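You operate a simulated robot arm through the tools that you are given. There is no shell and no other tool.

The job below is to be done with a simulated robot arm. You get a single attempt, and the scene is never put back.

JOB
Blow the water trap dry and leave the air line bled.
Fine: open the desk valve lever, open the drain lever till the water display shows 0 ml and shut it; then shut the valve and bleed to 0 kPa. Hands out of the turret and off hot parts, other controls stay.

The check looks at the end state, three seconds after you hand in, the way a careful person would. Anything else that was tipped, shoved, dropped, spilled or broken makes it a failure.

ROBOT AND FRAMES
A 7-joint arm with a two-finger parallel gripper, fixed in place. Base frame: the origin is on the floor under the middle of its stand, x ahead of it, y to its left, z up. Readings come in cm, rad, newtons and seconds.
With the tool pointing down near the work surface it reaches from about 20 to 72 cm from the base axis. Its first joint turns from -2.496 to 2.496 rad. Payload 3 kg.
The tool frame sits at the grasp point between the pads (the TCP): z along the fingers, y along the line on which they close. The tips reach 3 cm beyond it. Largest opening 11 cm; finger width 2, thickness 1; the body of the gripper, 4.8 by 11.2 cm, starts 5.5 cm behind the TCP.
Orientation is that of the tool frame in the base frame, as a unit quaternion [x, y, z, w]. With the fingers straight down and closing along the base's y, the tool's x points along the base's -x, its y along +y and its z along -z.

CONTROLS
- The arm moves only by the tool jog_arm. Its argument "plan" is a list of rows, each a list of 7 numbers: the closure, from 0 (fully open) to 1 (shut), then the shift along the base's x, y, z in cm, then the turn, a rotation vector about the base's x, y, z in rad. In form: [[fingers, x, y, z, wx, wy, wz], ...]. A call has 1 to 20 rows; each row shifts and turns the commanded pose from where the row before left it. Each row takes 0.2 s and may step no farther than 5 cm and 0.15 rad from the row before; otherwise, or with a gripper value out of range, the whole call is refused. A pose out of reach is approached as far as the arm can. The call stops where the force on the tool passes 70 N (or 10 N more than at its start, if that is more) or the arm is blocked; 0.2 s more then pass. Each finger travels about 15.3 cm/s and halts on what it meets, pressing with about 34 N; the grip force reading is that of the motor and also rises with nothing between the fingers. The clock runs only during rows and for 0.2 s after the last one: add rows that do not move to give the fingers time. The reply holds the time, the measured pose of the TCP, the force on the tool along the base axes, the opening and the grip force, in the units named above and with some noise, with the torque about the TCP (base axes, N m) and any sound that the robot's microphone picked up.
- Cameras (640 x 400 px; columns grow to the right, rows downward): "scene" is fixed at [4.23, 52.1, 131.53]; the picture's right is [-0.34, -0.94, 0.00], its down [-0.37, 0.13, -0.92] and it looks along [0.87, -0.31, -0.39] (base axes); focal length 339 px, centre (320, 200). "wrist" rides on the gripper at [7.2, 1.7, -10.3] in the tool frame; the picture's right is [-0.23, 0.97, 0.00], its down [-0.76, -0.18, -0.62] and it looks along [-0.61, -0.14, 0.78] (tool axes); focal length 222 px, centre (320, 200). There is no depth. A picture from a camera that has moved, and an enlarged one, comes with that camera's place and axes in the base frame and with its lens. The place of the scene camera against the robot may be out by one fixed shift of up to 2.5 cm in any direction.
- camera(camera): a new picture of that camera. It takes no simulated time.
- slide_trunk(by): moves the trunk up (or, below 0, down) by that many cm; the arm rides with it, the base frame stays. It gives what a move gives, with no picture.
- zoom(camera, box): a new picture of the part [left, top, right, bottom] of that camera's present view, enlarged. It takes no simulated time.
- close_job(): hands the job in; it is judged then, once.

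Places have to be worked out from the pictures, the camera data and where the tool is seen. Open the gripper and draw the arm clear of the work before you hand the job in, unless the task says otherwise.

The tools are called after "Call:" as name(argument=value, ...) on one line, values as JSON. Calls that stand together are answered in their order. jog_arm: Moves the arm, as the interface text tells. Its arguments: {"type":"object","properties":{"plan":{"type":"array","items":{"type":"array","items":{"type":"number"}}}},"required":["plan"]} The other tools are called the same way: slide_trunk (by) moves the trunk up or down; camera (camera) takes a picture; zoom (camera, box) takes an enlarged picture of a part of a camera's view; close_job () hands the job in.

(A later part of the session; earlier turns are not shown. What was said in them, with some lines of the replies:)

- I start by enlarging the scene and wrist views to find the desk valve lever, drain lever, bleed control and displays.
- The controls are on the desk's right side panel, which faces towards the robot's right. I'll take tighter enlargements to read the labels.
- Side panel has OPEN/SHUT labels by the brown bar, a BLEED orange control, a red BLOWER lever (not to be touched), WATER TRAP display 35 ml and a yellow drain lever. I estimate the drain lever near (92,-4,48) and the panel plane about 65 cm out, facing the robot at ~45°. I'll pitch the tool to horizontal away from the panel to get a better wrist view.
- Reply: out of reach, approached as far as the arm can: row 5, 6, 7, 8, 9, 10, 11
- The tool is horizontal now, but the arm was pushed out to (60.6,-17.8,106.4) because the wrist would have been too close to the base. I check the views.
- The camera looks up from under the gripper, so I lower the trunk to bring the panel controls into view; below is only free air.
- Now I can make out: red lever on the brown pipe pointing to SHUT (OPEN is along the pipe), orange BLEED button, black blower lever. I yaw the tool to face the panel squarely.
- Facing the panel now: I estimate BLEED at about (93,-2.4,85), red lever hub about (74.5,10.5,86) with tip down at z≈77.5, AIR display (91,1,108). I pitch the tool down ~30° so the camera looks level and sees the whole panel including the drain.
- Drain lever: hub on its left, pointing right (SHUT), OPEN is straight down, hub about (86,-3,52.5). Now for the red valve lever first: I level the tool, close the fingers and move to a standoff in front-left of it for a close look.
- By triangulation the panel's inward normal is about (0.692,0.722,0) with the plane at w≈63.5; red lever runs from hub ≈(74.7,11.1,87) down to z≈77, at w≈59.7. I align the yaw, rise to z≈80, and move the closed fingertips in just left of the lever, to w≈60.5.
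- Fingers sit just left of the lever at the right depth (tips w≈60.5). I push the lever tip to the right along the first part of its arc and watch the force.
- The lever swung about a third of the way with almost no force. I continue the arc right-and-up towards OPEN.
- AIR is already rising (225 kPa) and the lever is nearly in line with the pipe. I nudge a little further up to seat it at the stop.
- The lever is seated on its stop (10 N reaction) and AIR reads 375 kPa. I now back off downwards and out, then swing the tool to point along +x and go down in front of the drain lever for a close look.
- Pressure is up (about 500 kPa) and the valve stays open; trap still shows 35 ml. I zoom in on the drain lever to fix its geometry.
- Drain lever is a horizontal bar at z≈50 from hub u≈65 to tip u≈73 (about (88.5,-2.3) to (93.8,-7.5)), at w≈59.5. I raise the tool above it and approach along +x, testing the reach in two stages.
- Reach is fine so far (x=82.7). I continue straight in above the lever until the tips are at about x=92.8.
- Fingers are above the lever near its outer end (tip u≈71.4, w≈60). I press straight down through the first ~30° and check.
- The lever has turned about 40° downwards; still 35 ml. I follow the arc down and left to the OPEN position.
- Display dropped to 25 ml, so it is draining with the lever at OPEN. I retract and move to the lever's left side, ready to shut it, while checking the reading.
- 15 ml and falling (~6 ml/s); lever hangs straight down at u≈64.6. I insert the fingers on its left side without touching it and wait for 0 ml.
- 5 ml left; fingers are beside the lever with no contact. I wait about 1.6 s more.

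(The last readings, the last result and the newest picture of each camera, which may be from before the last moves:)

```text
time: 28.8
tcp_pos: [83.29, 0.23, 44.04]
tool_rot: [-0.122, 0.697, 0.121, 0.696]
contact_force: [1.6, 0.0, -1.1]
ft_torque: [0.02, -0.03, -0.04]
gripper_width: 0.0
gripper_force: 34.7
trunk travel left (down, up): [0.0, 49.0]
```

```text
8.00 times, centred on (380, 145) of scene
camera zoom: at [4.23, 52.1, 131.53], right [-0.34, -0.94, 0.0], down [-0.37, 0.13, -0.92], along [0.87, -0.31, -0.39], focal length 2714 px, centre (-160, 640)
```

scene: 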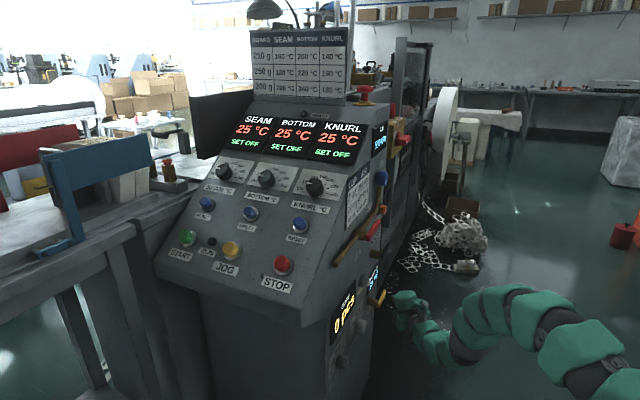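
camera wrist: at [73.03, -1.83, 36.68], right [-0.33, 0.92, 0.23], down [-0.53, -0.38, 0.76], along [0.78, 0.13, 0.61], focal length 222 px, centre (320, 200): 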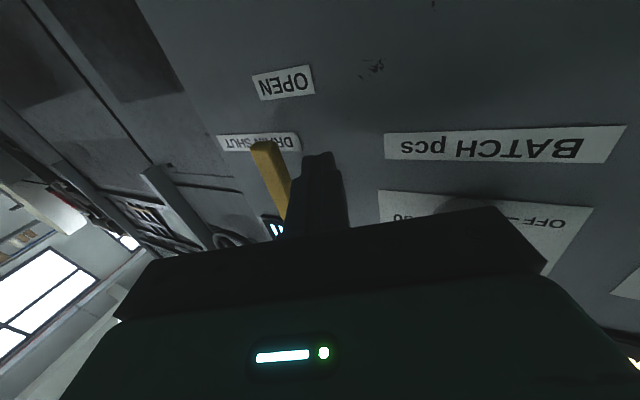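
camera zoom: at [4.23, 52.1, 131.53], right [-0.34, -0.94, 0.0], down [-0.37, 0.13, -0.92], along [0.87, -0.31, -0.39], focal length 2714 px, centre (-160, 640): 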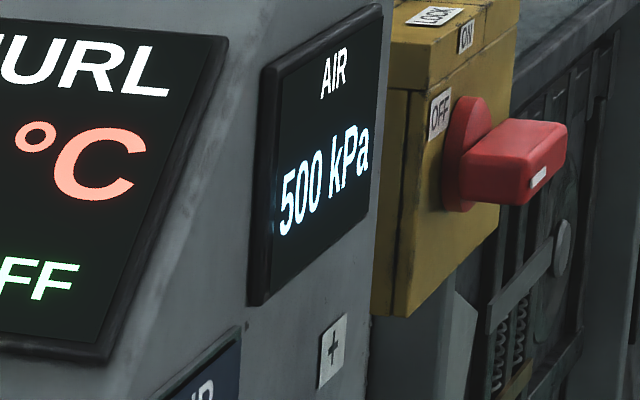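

Water display reads 0 ml. Now I push the drain lever from its left side to the right and up, first half of the arc back towards SHUT.

Call:
jog_arm(plan=[[1, 0.614, -0.588, 0, 0, 0, 0], [1, 0.614, -0.588, 0, 0, 0, 0], [1, 0.578, -0.554, -0.1, 0, 0, 0], [1, 0.578, -0.554, -0.1, 0, 0, 0], [1, 0.585, -0.56, 0.1, 0, 0, 0], [1, 0.585, -0.56, 0.1, 0, 0, 0], [1, 0.54, -0.52, 0.3, 0, 0, 0], [1, 0.54, -0.52, 0.3, 0, 0, 0], [1, 0, 0, 0, 0, 0, 0]])

Call:
camera(camera="wrist")

Call:
zoom(camera="scene", box=[345, 235, 425, 325])

```text
time: 30.8
tcp_pos: [88.19, -4.15, 44.6]
tool_rot: [-0.121, 0.697, 0.121, 0.696]
contact_force: [0.6, 0.4, -1.0]
ft_torque: [-0.01, 0.01, 0.04]
gripper_width: 0.0
gripper_force: 34.2
trunk travel left (down, up): [0.0, 49.0]
```

```text
taken
camera wrist: at [77.82, -6.17, 37.3], right [-0.33, 0.92, 0.23], down [-0.52, -0.38, 0.76], along [0.79, 0.13, 0.61], focal length 222 px, centre (320, 200)
```

wrist: 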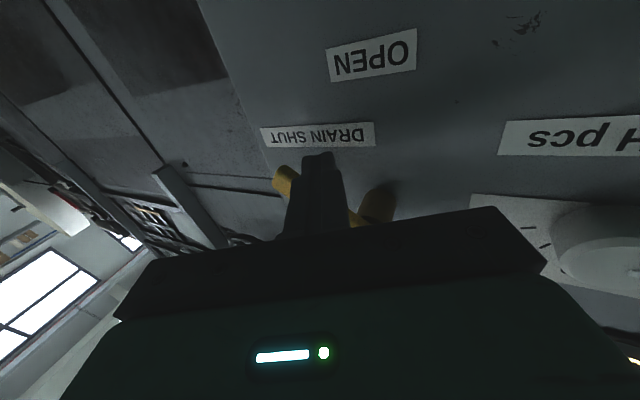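

```text
4.44 times, centred on (385, 280) of scene
camera zoom: at [4.23, 52.1, 131.53], right [-0.34, -0.94, 0.0], down [-0.37, 0.13, -0.92], along [0.87, -0.31, -0.39], focal length 1508 px, centre (31, -156)
```

zoom: 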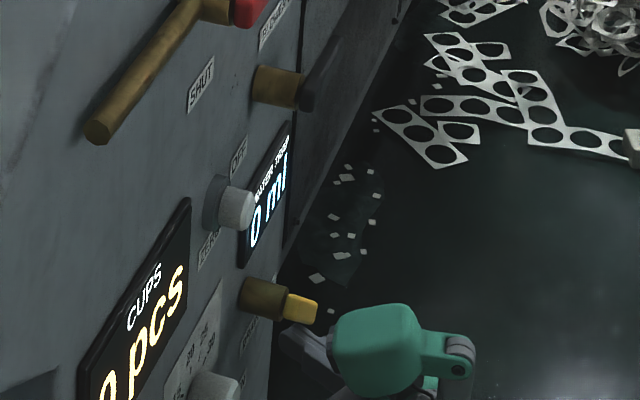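

Lever is about half-way with hardly any force, display stays 0 ml. I continue up to the horizontal SHUT position.

Call:
jog_arm(plan=[[1, 0.469, -0.45, 0.48, 0, 0, 0], [1, 0.469, -0.45, 0.48, 0, 0, 0], [1, 0.361, -0.346, 0.64, 0, 0, 0], [1, 0.361, -0.346, 0.64, 0, 0, 0], [1, 0.231, -0.221, 0.7, 0, 0, 0], [1, 0.1, -0.1, 0.6, 0, 0, 0], [1, 0, 0, 0, 0, 0, 0]])

Call:
camera(camera="wrist")

Call:
zoom(camera="scene", box=[345, 235, 425, 325])

```text
time: 32.4
tcp_pos: [90.11, -6.07, 48.01]
tool_rot: [-0.122, 0.697, 0.122, 0.696]
contact_force: [-2.7, 1.0, -7.0]
ft_torque: [-0.04, -0.01, 0.02]
gripper_width: 0.01
gripper_force: 33.8
trunk travel left (down, up): [0.0, 49.0]
```

```text
taken
camera wrist: at [79.84, -8.14, 40.73], right [-0.33, 0.92, 0.23], down [-0.52, -0.38, 0.76], along [0.79, 0.13, 0.6], focal length 222 px, centre (320, 200)
```

wrist: 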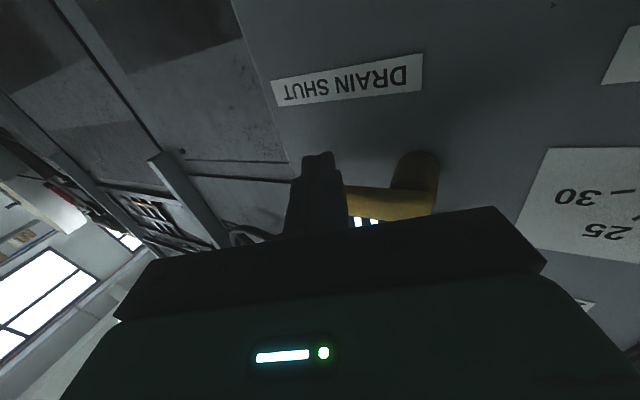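

```text
4.44 times, centred on (385, 280) of scene
camera zoom: at [4.23, 52.1, 131.53], right [-0.34, -0.94, 0.0], down [-0.37, 0.13, -0.92], along [0.87, -0.31, -0.39], focal length 1508 px, centre (31, -156)
```

zoom: 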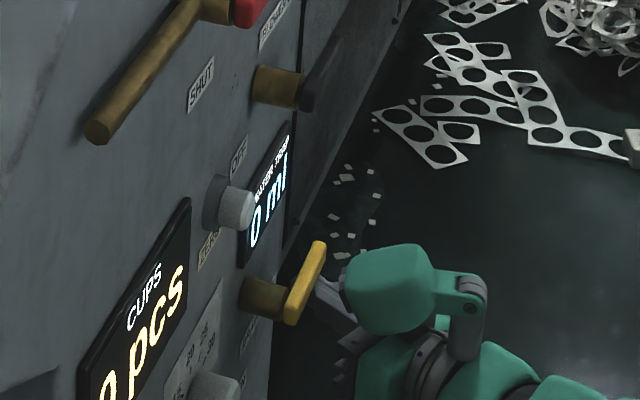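

7 N reaction suggests the stop; the lever looks level. I press 0.4 cm further to confirm it is fully shut.

Call:
jog_arm(plan=[[1, 0, 0, 0.25, 0, 0, 0], [1, 0, 0, 0.2, 0, 0, 0], [1, 0, 0, 0, 0, 0, 0]])

Call:
zoom(camera="scene", box=[345, 235, 425, 325])

```text
time: 33.2
tcp_pos: [90.01, -6.17, 48.03]
tool_rot: [-0.121, 0.7, 0.122, 0.693]
contact_force: [0.9, -2.0, -37.5]
ft_torque: [-0.17, 0.34, -0.38]
gripper_width: 0.0
gripper_force: 33.8
trunk travel left (down, up): [0.0, 49.0]
```

```text
4.44 times, centred on (385, 280) of scene
camera zoom: at [4.23, 52.1, 131.53], right [-0.34, -0.94, 0.0], down [-0.37, 0.13, -0.92], along [0.87, -0.31, -0.39], focal length 1508 px, centre (31, -156)
```

zoom: 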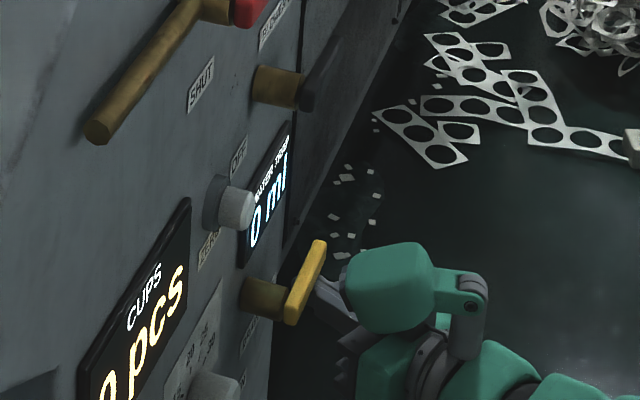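

The stop is firm (37 N), so the drain is shut and shows 0 ml. I relieve downwards, retract, and rise to a standoff in front of and above the open red valve lever, aligned with the panel normal.

Call:
jog_arm(plan=[[1, 0, 0, -0.9, 0, 0, 0], [1, 0, 0, -0.7, 0, 0, 0], [1, -3.8, -1.4, 0, 0, 0, 0], [1, -3.8, -1.4, 0, 0, 0, 0], [1, -3.8, -1.4, 0, 0, 0, 0], [1, -0.63, 0.9, 4.32, 0, 0, 0.046], [1, -0.63, 0.9, 4.32, 0, 0, 0.046], [1, -0.63, 0.9, 4.32, 0, 0, 0.046], [1, -0.63, 0.9, 4.32, 0, 0, 0.046], [1, -0.63, 0.9, 4.32, 0, 0, 0.046], [1, -0.63, 0.9, 4.32, 0, 0, 0.046], [1, -0.63, 0.9, 4.32, 0, 0, 0.046], [1, -0.63, 0.9, 4.32, 0, 0, 0.046], [1, -0.63, 0.9, 4.32, 0, 0, 0.046], [1, -0.63, 0.9, 4.32, 0, 0, 0.046], [1, 0, 0, 0, 0, 0, 0]])

Call:
camera(camera="wrist")

Call:
camera(camera="scene")

Call:
zoom(camera="scene", box=[345, 235, 425, 325])

```text
time: 36.6
tcp_pos: [72.42, -1.5, 90.2]
tool_rot: [-0.277, 0.651, 0.277, 0.65]
contact_force: [0.4, 0.1, -0.2]
ft_torque: [0.02, 0.0, -0.05]
gripper_width: 0.01
gripper_force: 33.9
trunk travel left (down, up): [0.0, 49.0]
```

```text
taken
camera wrist: at [64.11, -7.91, 82.75], right [-0.7, 0.67, 0.23], down [-0.3, -0.57, 0.76], along [0.64, 0.47, 0.61], focal length 222 px, centre (320, 200)
```

wrist: 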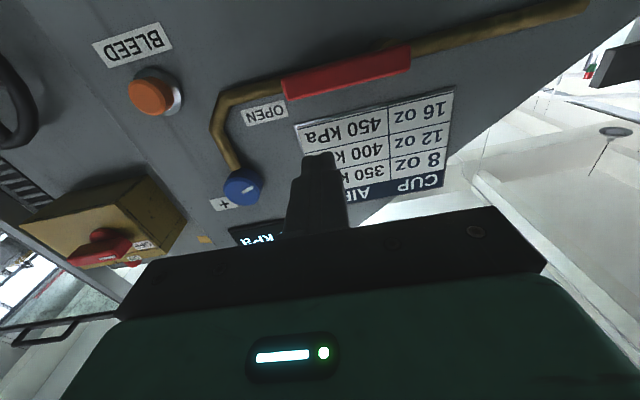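

```text
taken
```

scene: 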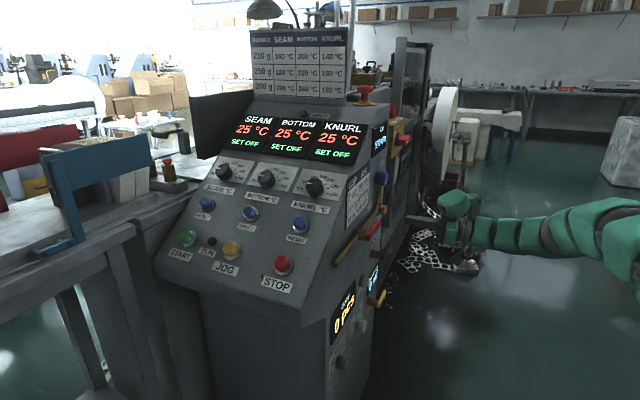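

```text
4.44 times, centred on (385, 280) of scene
camera zoom: at [4.23, 52.1, 131.53], right [-0.34, -0.94, 0.0], down [-0.37, 0.13, -0.92], along [0.87, -0.31, -0.39], focal length 1508 px, centre (31, -156)
```

zoom: 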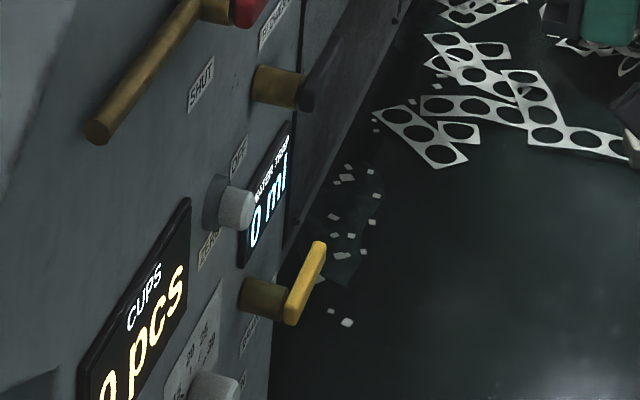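

Drain is shut at 0 ml. Red lever lies level at z≈86.5 with tip u≈55.6; fingers are just above it at u≈53.3. I move in above the lever to tip depth w≈60.3.

Call:
jog_arm(plan=[[1, 2.0, 2.1, 0, 0, 0, 0], [1, 2.0, 2.1, 0, 0, 0, 0], [1, 1.7, 1.75, 0, 0, 0, 0], [1, 0, 0, 0, 0, 0, 0]])

Call:
camera(camera="wrist")

Call:
zoom(camera="scene", box=[320, 120, 440, 300])

```text
time: 37.6
tcp_pos: [78.18, 4.48, 90.11]
tool_rot: [-0.278, 0.651, 0.278, 0.65]
contact_force: [-0.6, -1.0, 0.1]
ft_torque: [-0.01, 0.0, 0.01]
gripper_width: 0.01
gripper_force: 34.5
trunk travel left (down, up): [0.0, 49.0]
```

```text
taken
camera wrist: at [69.92, -1.87, 82.82], right [-0.7, 0.67, 0.23], down [-0.3, -0.57, 0.76], along [0.64, 0.47, 0.61], focal length 222 px, centre (320, 200)
```

wrist: 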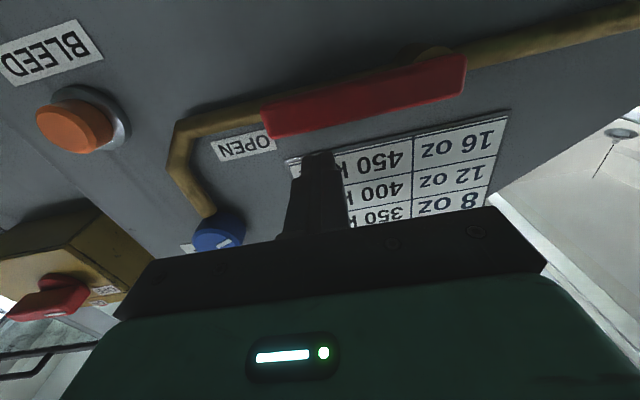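

```text
2.22 times, centred on (380, 210) of scene
camera zoom: at [4.23, 52.1, 131.53], right [-0.34, -0.94, 0.0], down [-0.37, 0.13, -0.92], along [0.87, -0.31, -0.39], focal length 754 px, centre (187, 178)
```

zoom: 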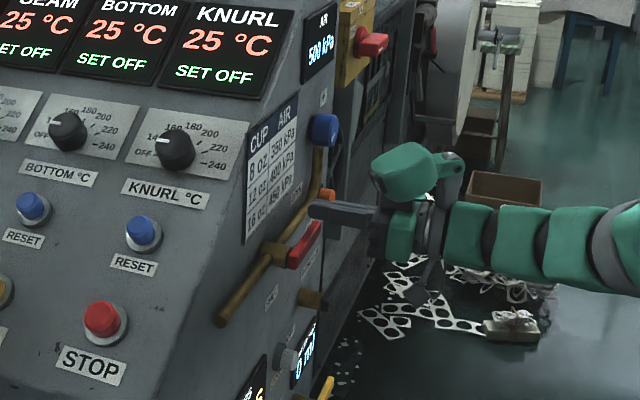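

Fingers are over the lever's outer half at the right depth, AIR 500 kPa. I push down along the arc for the first half towards SHUT.

Call:
jog_arm(plan=[[1, 0, 0, -0.65, 0, 0, 0], [1, 0, 0, -0.65, 0, 0, 0], [1, 0.03, -0.03, -0.94, 0, 0, 0], [1, 0.03, -0.03, -0.94, 0, 0, 0], [1, -0.07, 0.07, -0.95, 0, 0, 0], [1, -0.07, 0.07, -0.95, 0, 0, 0], [1, -0.249, 0.239, -0.89, 0, 0, 0], [1, -0.249, 0.239, -0.89, 0, 0, 0], [1, 0, 0, 0, 0, 0, 0]])

Call:
camera(camera="wrist")

Call:
zoom(camera="scene", box=[320, 120, 440, 300])

```text
time: 39.6
tcp_pos: [77.74, 5.12, 83.53]
tool_rot: [-0.279, 0.65, 0.278, 0.65]
contact_force: [-0.4, 0.4, 0.6]
ft_torque: [0.03, 0.0, 0.0]
gripper_width: 0.0
gripper_force: 34.0
trunk travel left (down, up): [0.0, 49.0]
```

```text
taken
camera wrist: at [69.33, -1.2, 76.15], right [-0.7, 0.67, 0.23], down [-0.3, -0.57, 0.76], along [0.64, 0.47, 0.61], focal length 222 px, centre (320, 200)
```

wrist: 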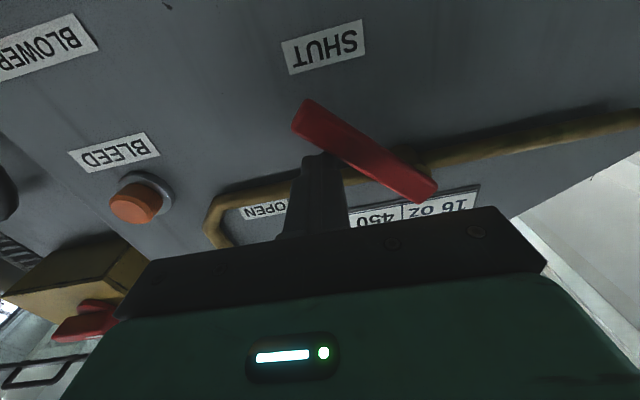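

```text
2.22 times, centred on (380, 210) of scene
camera zoom: at [4.23, 52.1, 131.53], right [-0.34, -0.94, 0.0], down [-0.37, 0.13, -0.92], along [0.87, -0.31, -0.39], focal length 754 px, centre (187, 178)
```

zoom: 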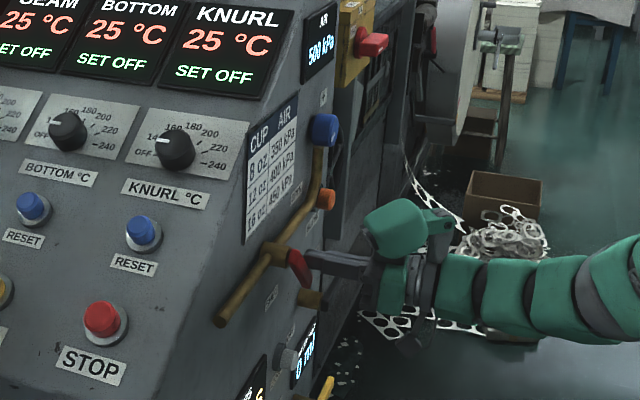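

Lever is about half-way back. I complete the arc down-left to the SHUT position.

Call:
jog_arm(plan=[[1, -0.404, 0.388, -0.8, 0, 0, 0], [1, -0.404, 0.388, -0.8, 0, 0, 0], [1, -0.534, 0.512, -0.64, 0, 0, 0], [1, -0.534, 0.512, -0.64, 0, 0, 0], [1, -0.628, 0.602, -0.42, 0, 0, 0], [1, -0.55, 0.53, -0.4, 0, 0, 0], [1, 0, 0, 0, 0, 0, 0]])

Call:
camera(camera="wrist")

Call:
zoom(camera="scene", box=[320, 120, 440, 300])

```text
time: 41.2
tcp_pos: [74.44, 8.1, 79.84]
tool_rot: [-0.277, 0.65, 0.277, 0.651]
contact_force: [10.7, -1.7, 5.1]
ft_torque: [0.15, -0.01, -0.33]
gripper_width: 0.0
gripper_force: 34.3
trunk travel left (down, up): [0.0, 49.0]
```

```text
taken
camera wrist: at [66.15, 1.73, 72.56], right [-0.7, 0.67, 0.23], down [-0.3, -0.57, 0.76], along [0.64, 0.47, 0.61], focal length 222 px, centre (320, 200)
```

wrist: 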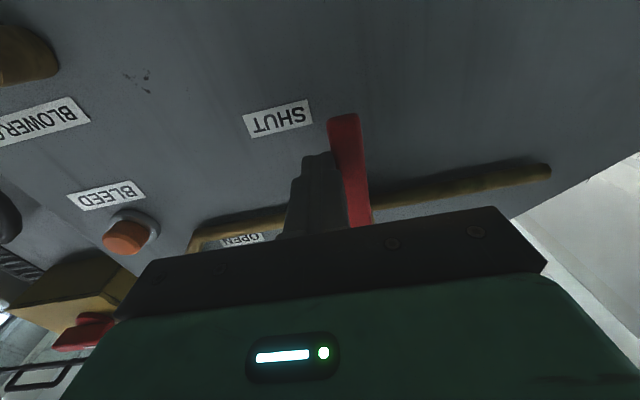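

```text
2.22 times, centred on (380, 210) of scene
camera zoom: at [4.23, 52.1, 131.53], right [-0.34, -0.94, 0.0], down [-0.37, 0.13, -0.92], along [0.87, -0.31, -0.39], focal length 754 px, centre (187, 178)
```

zoom: 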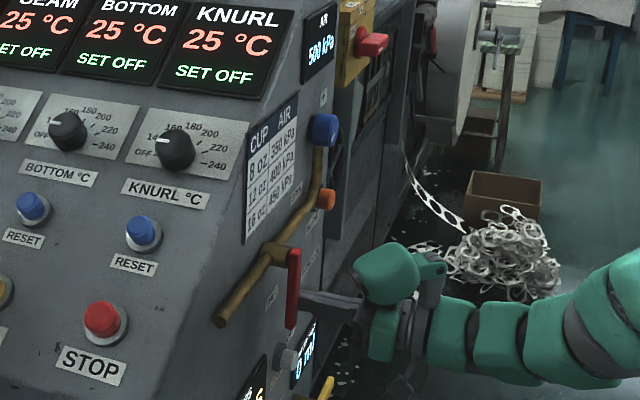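

About 11 N reaction, lever is vertical again. I push 0.4 cm more leftwards to confirm it is on its SHUT stop.

Call:
jog_arm(plan=[[1, -0.15, 0.14, 0, 0, 0, 0], [1, -0.15, 0.14, 0, 0, 0, 0], [1, 0, 0, 0, 0, 0, 0]])

Call:
zoom(camera="scene", box=[330, 190, 410, 290])

```text
time: 42.0
tcp_pos: [74.37, 8.13, 79.79]
tool_rot: [-0.275, 0.651, 0.277, 0.651]
contact_force: [31.2, -17.1, 13.2]
ft_torque: [0.42, 0.06, -1.0]
gripper_width: 0.0
gripper_force: 33.9
trunk travel left (down, up): [0.0, 49.0]
```

```text
4.00 times, centred on (370, 240) of scene
camera zoom: at [4.23, 52.1, 131.53], right [-0.34, -0.94, 0.0], down [-0.37, 0.13, -0.92], along [0.87, -0.31, -0.39], focal length 1357 px, centre (120, 40)
```

zoom: 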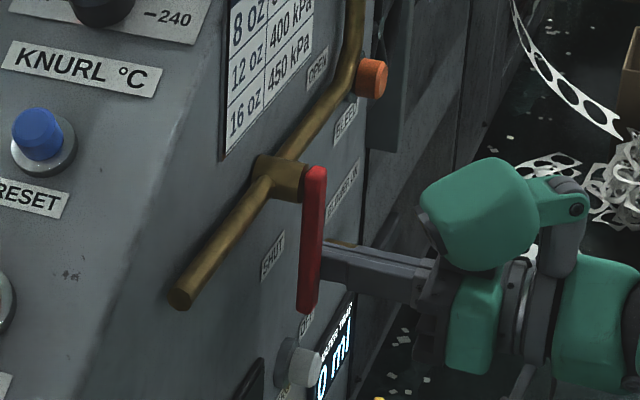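

Valve is firmly shut (37 N at stop). I back off, retract, and move to a standoff in front of the orange BLEED button (about (92.7,-3,84.4)), with the tool yawed to ~20°.

Call:
jog_arm(plan=[[1, 0.65, -0.62, 0, 0, 0, 0], [1, -2.3, -2.4, 0, 0, 0, 0], [1, -2.3, -2.4, 0, 0, 0, 0], [1, -2.3, -2.4, 0, 0, 0, 0], [1, 3.2, -1.3, 0.9, 0, 0, -0.092], [1, 3.2, -1.3, 0.9, 0, 0, -0.092], [1, 3.2, -1.3, 0.9, 0, 0, -0.092], [1, 3.2, -1.3, 0.9, 0, 0, -0.092], [1, 3.2, -1.1, 1.0, 0, 0, -0.092], [1, 0, 0, 0, 0, 0, 0]])

Call:
camera(camera="wrist")

Call:
zoom(camera="scene", box=[330, 120, 430, 290])

```text
time: 44.2
tcp_pos: [83.93, -5.79, 84.51]
tool_rot: [-0.123, 0.697, 0.121, 0.696]
contact_force: [0.1, 0.2, 0.1]
ft_torque: [0.02, 0.02, -0.03]
gripper_width: 0.01
gripper_force: 34.1
trunk travel left (down, up): [0.0, 49.0]
```

```text
taken
camera wrist: at [73.59, -7.87, 77.07], right [-0.33, 0.92, 0.23], down [-0.53, -0.38, 0.76], along [0.78, 0.13, 0.61], focal length 222 px, centre (320, 200)
```

wrist: 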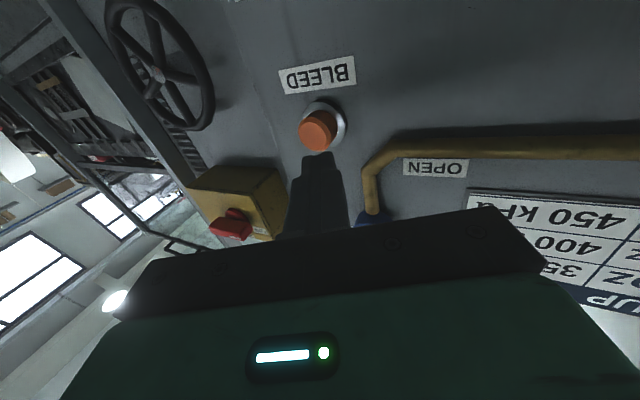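

```text
2.35 times, centred on (380, 205) of scene
camera zoom: at [4.23, 52.1, 131.53], right [-0.34, -0.94, 0.0], down [-0.37, 0.13, -0.92], along [0.87, -0.31, -0.39], focal length 798 px, centre (179, 188)
```

zoom: 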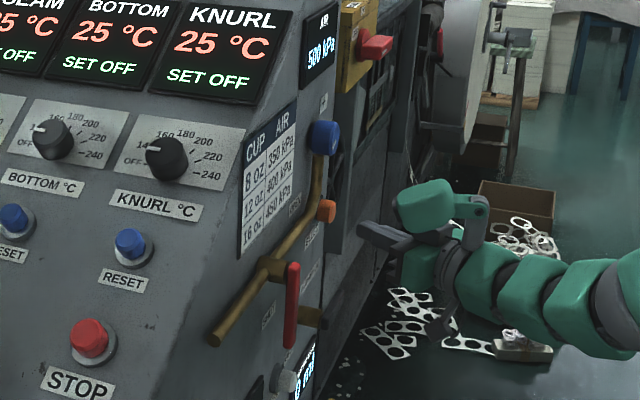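

Valve shut, line still at 500 kPa as expected. The button front is at about (92.4,-3.2,84.5); I move to ~1.5 cm short of contact.

Call:
jog_arm(plan=[[1, 1.6, -0.06, 0, 0, 0, 0], [1, 1.5, -0.06, 0, 0, 0, 0], [1, 1.5, -0.06, 0, 0, 0, 0], [1, 0, 0, 0, 0, 0, 0]])

Call:
camera(camera="wrist")

Call:
zoom(camera="scene", box=[350, 170, 430, 240])

```text
time: 45.2
tcp_pos: [88.39, -5.98, 84.19]
tool_rot: [-0.122, 0.697, 0.122, 0.696]
contact_force: [-1.0, -0.2, 0.7]
ft_torque: [-0.02, 0.02, 0.01]
gripper_width: 0.0
gripper_force: 33.5
trunk travel left (down, up): [0.0, 49.0]
```

```text
taken
camera wrist: at [78.17, -7.92, 76.9], right [-0.33, 0.92, 0.23], down [-0.53, -0.38, 0.76], along [0.78, 0.13, 0.61], focal length 222 px, centre (320, 200)
```

wrist: 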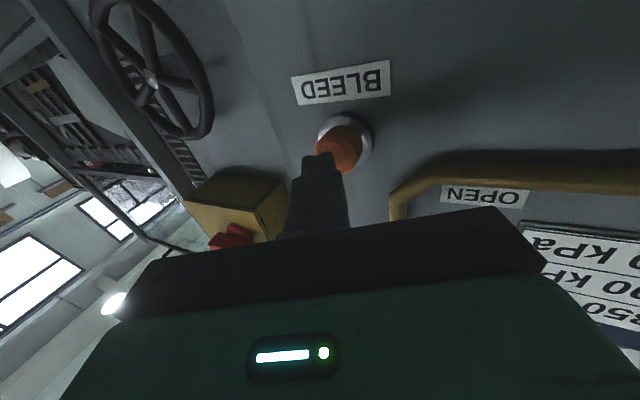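

```text
5.71 times, centred on (390, 205) of scene
camera zoom: at [4.23, 52.1, 131.53], right [-0.34, -0.94, 0.0], down [-0.37, 0.13, -0.92], along [0.87, -0.31, -0.39], focal length 1939 px, centre (-80, 171)
```

zoom: 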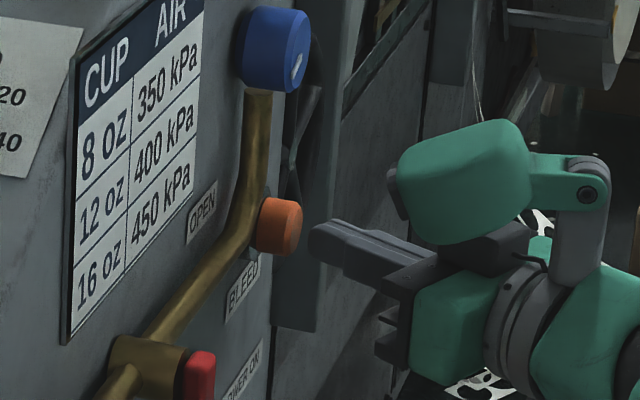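

The fingertip lines up with the button, about 1.6 cm short. I press straight in along the panel normal in small steps, raising 0.3 cm.

Call:
jog_arm(plan=[[1, 0.277, 0.289, 0.15, 0, 0, 0], [1, 0.277, 0.289, 0.15, 0, 0, 0], [1, 0.277, 0.289, 0, 0, 0, 0], [1, 0.277, 0.289, 0, 0, 0, 0], [1, 0.277, 0.289, 0, 0, 0, 0], [1, 0, 0, 0, 0, 0, 0]])

Call:
camera(camera="wrist")

Call:
zoom(camera="scene", box=[350, 120, 430, 240])

```text
time: 46.6
tcp_pos: [89.82, -4.81, 84.56]
tool_rot: [-0.12, 0.697, 0.121, 0.696]
contact_force: [-24.2, -20.0, -8.5]
ft_torque: [-0.16, 0.23, -0.08]
gripper_width: 0.02
gripper_force: 34.7
trunk travel left (down, up): [0.0, 49.0]
heard: click
```

```text
taken
camera wrist: at [79.56, -6.72, 77.22], right [-0.33, 0.92, 0.23], down [-0.53, -0.38, 0.76], along [0.79, 0.13, 0.61], focal length 222 px, centre (320, 200)
```

wrist: 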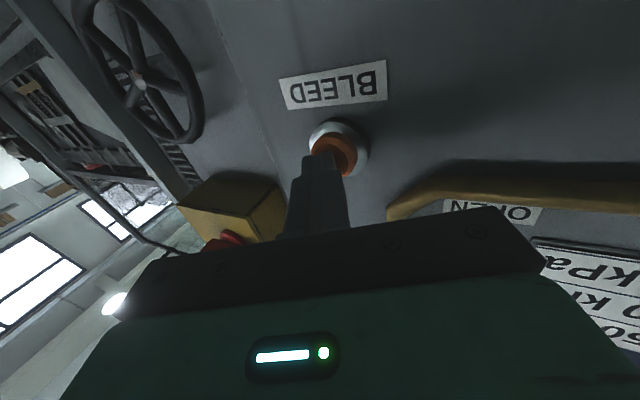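

```text
3.33 times, centred on (390, 180) of scene
camera zoom: at [4.23, 52.1, 131.53], right [-0.34, -0.94, 0.0], down [-0.37, 0.13, -0.92], along [0.87, -0.31, -0.39], focal length 1131 px, centre (87, 267)
```

zoom: 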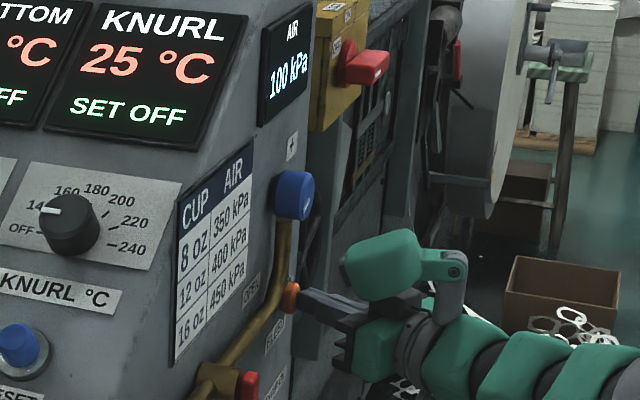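

A click was heard and AIR has fallen to 100 kPa; the button is held with about 32 N. I keep holding until it reads 0.

Call:
jog_arm(plan=[[1, 0, 0, 0, 0, 0, 0], [1, 0, 0, 0, 0, 0, 0], [1, 0, 0, 0, 0, 0, 0], [1, 0, 0, 0, 0, 0, 0], [1, 0, 0, 0, 0, 0, 0]])

Call:
zoom(camera="scene", box=[350, 120, 430, 240])

```text
time: 47.8
tcp_pos: [89.8, -4.76, 84.63]
tool_rot: [-0.12, 0.697, 0.121, 0.697]
contact_force: [-20.8, -28.1, -2.2]
ft_torque: [-0.06, 0.05, -0.35]
gripper_width: 0.0
gripper_force: 34.3
trunk travel left (down, up): [0.0, 49.0]
```

```text
3.33 times, centred on (390, 180) of scene
camera zoom: at [4.23, 52.1, 131.53], right [-0.34, -0.94, 0.0], down [-0.37, 0.13, -0.92], along [0.87, -0.31, -0.39], focal length 1131 px, centre (87, 267)
```

zoom: 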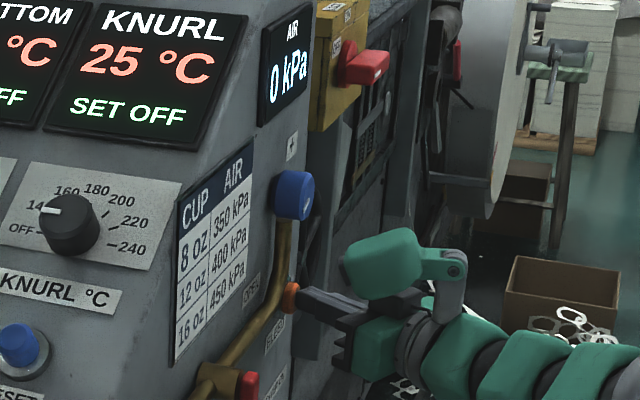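

AIR reads 0 kPa. I hold briefly longer, then release straight back and retract well clear of the panel.

Call:
jog_arm(plan=[[1, 0, 0, 0, 0, 0, 0], [1, 0, 0, 0, 0, 0, 0], [1, 0, 0, 0, 0, 0, 0], [1, -0.7, -0.72, 0, 0, 0, 0], [1, -1.4, -1.45, 0, 0, 0, 0], [1, -3.5, -1.5, 0, 0, 0, 0], [1, -3.8, -1.3, 0, 0, 0, 0], [1, -3.8, -1.3, 0, 0, 0, 0], [1, -3.8, -1.3, 0, 0, 0, 0], [1, -3.8, -1.3, 0, 0, 0, 0], [0, 0, 0, 0, 0, 0, 0], [0, 0, 0, 0, 0, 0, 0], [0, 0, 0, 0, 0, 0, 0]])

Call:
camera(camera="wrist")

Call:
camera(camera="scene")

Call:
zoom(camera="scene", box=[320, 120, 440, 310])

Call:
zoom(camera="scene", box=[345, 235, 425, 325])

```text
time: 50.6
tcp_pos: [69.02, -13.46, 84.53]
tool_rot: [-0.122, 0.697, 0.122, 0.696]
contact_force: [0.0, -0.2, 0.0]
ft_torque: [-0.01, 0.01, -0.05]
gripper_width: 11.02
gripper_force: 0.1
trunk travel left (down, up): [0.0, 49.0]
```

```text
taken
camera wrist: at [58.86, -15.39, 77.21], right [-0.33, 0.92, 0.23], down [-0.53, -0.38, 0.76], along [0.78, 0.13, 0.61], focal length 222 px, centre (320, 200)
```

wrist: 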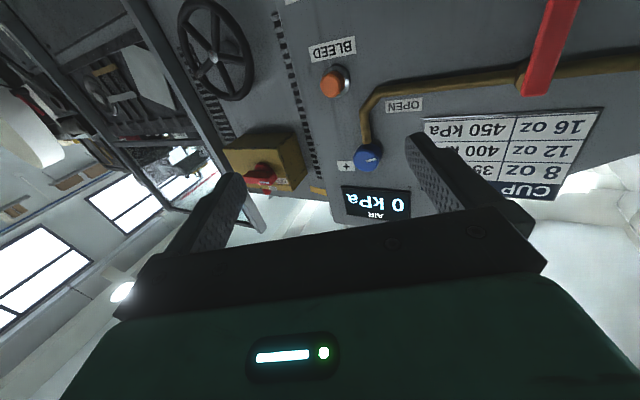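

```text
taken
```

scene: 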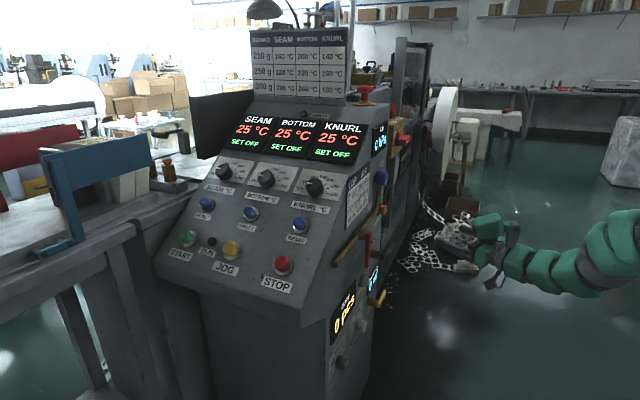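

```text
2.11 times, centred on (380, 215) of scene
camera zoom: at [4.23, 52.1, 131.53], right [-0.34, -0.94, 0.0], down [-0.37, 0.13, -0.92], along [0.87, -0.31, -0.39], focal length 714 px, centre (194, 168)
```

zoom: 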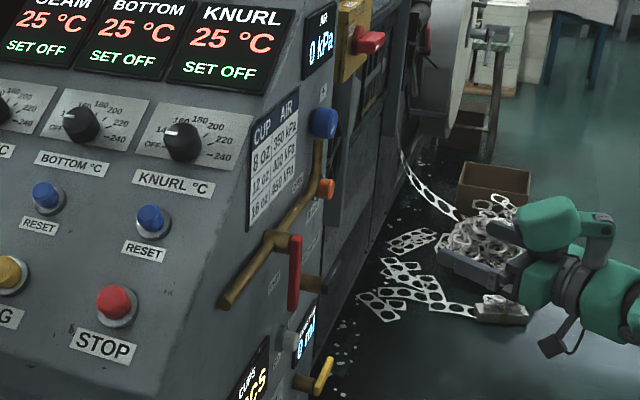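

```text
4.44 times, centred on (385, 280) of scene
camera zoom: at [4.23, 52.1, 131.53], right [-0.34, -0.94, 0.0], down [-0.37, 0.13, -0.92], along [0.87, -0.31, -0.39], focal length 1508 px, centre (31, -156)
```

zoom: 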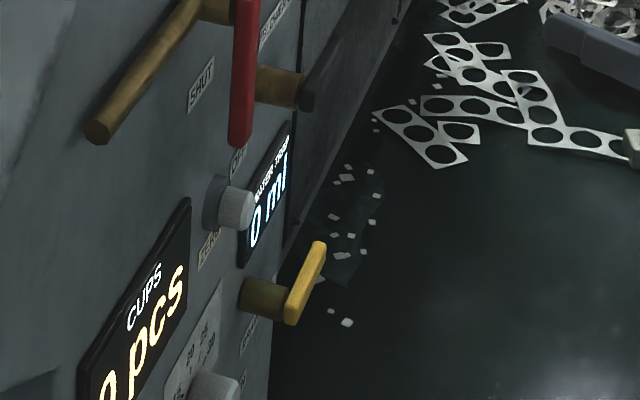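

Valve lever is down at SHUT, drain lever level at SHUT, 0 ml and 0 kPa, other controls unchanged. I back off a little more, let a couple of seconds pass, and check the pressure stays at zero.

Call:
jog_arm(plan=[[0, -2, -3, 0, 0, 0, 0], [0, -2, -3, 0, 0, 0, 0], [0, 0, 0, 0, 0, 0, 0], [0, 0, 0, 0, 0, 0, 0], [0, 0, 0, 0, 0, 0, 0], [0, 0, 0, 0, 0, 0, 0], [0, 0, 0, 0, 0, 0, 0], [0, 0, 0, 0, 0, 0, 0], [0, 0, 0, 0, 0, 0, 0], [0, 0, 0, 0, 0, 0, 0], [0, 0, 0, 0, 0, 0, 0], [0, 0, 0, 0, 0, 0, 0], [0, 0, 0, 0, 0, 0, 0], [0, 0, 0, 0, 0, 0, 0]])

Call:
zoom(camera="scene", box=[360, 120, 400, 170])

Call:
zoom(camera="scene", box=[330, 190, 410, 310])

```text
time: 53.6
tcp_pos: [64.94, -19.47, 84.29]
tool_rot: [-0.123, 0.698, 0.122, 0.695]
contact_force: [-0.1, 1.3, -0.2]
ft_torque: [-0.03, 0.0, 0.02]
gripper_width: 11.01
gripper_force: 0.0
trunk travel left (down, up): [0.0, 49.0]
```

```text
8.00 times, centred on (380, 145) of scene
camera zoom: at [4.23, 52.1, 131.53], right [-0.34, -0.94, 0.0], down [-0.37, 0.13, -0.92], along [0.87, -0.31, -0.39], focal length 2714 px, centre (-160, 640)
```

zoom: 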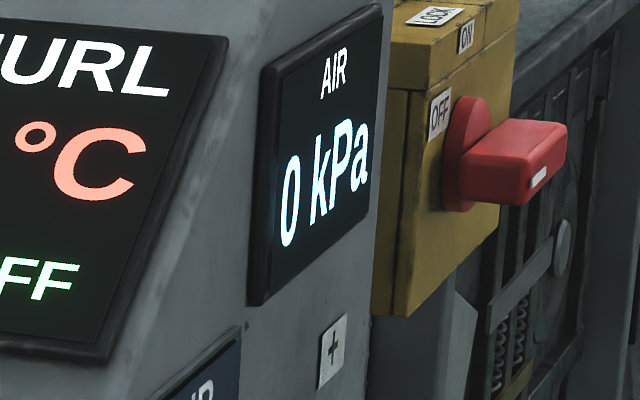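

```text
3.33 times, centred on (370, 250) of scene
camera zoom: at [4.23, 52.1, 131.53], right [-0.34, -0.94, 0.0], down [-0.37, 0.13, -0.92], along [0.87, -0.31, -0.39], focal length 1131 px, centre (153, 33)
```

zoom: 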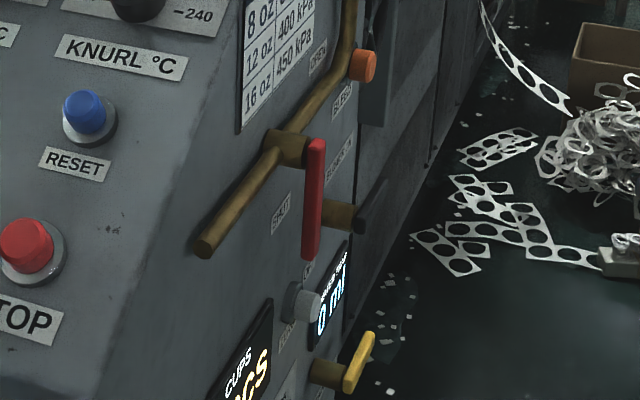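

AIR stays at 0 kPa, the water trap shows 0 ml, both levers are shut, and the arm is clear with the gripper open. I hand the job in.

Call:
close_job()

```text
The job is handed in.
```

The water trap is dry and the air line is bled. At hand-in the water display read 0 ml and the AIR display read 0 kPa. The pressure was still 0 about five seconds after I let go of the bleed button.

- **Valve:** I opened the red desk valve lever and the line rose to 500 kPa. After draining I pushed it back onto its SHUT stop.
- **Drain:** I opened the yellow drain lever until the display went from 35 ml to 0 ml, then pushed it back onto its SHUT stop.
- **Bleed:** I held the orange BLEED button until the line fell from 500 to 0 kPa, then released it.

I touched no other controls, and they look unchanged in the final pictures. The arm stayed out of the turret and off hot parts. It is drawn back from the panel with the gripper open.
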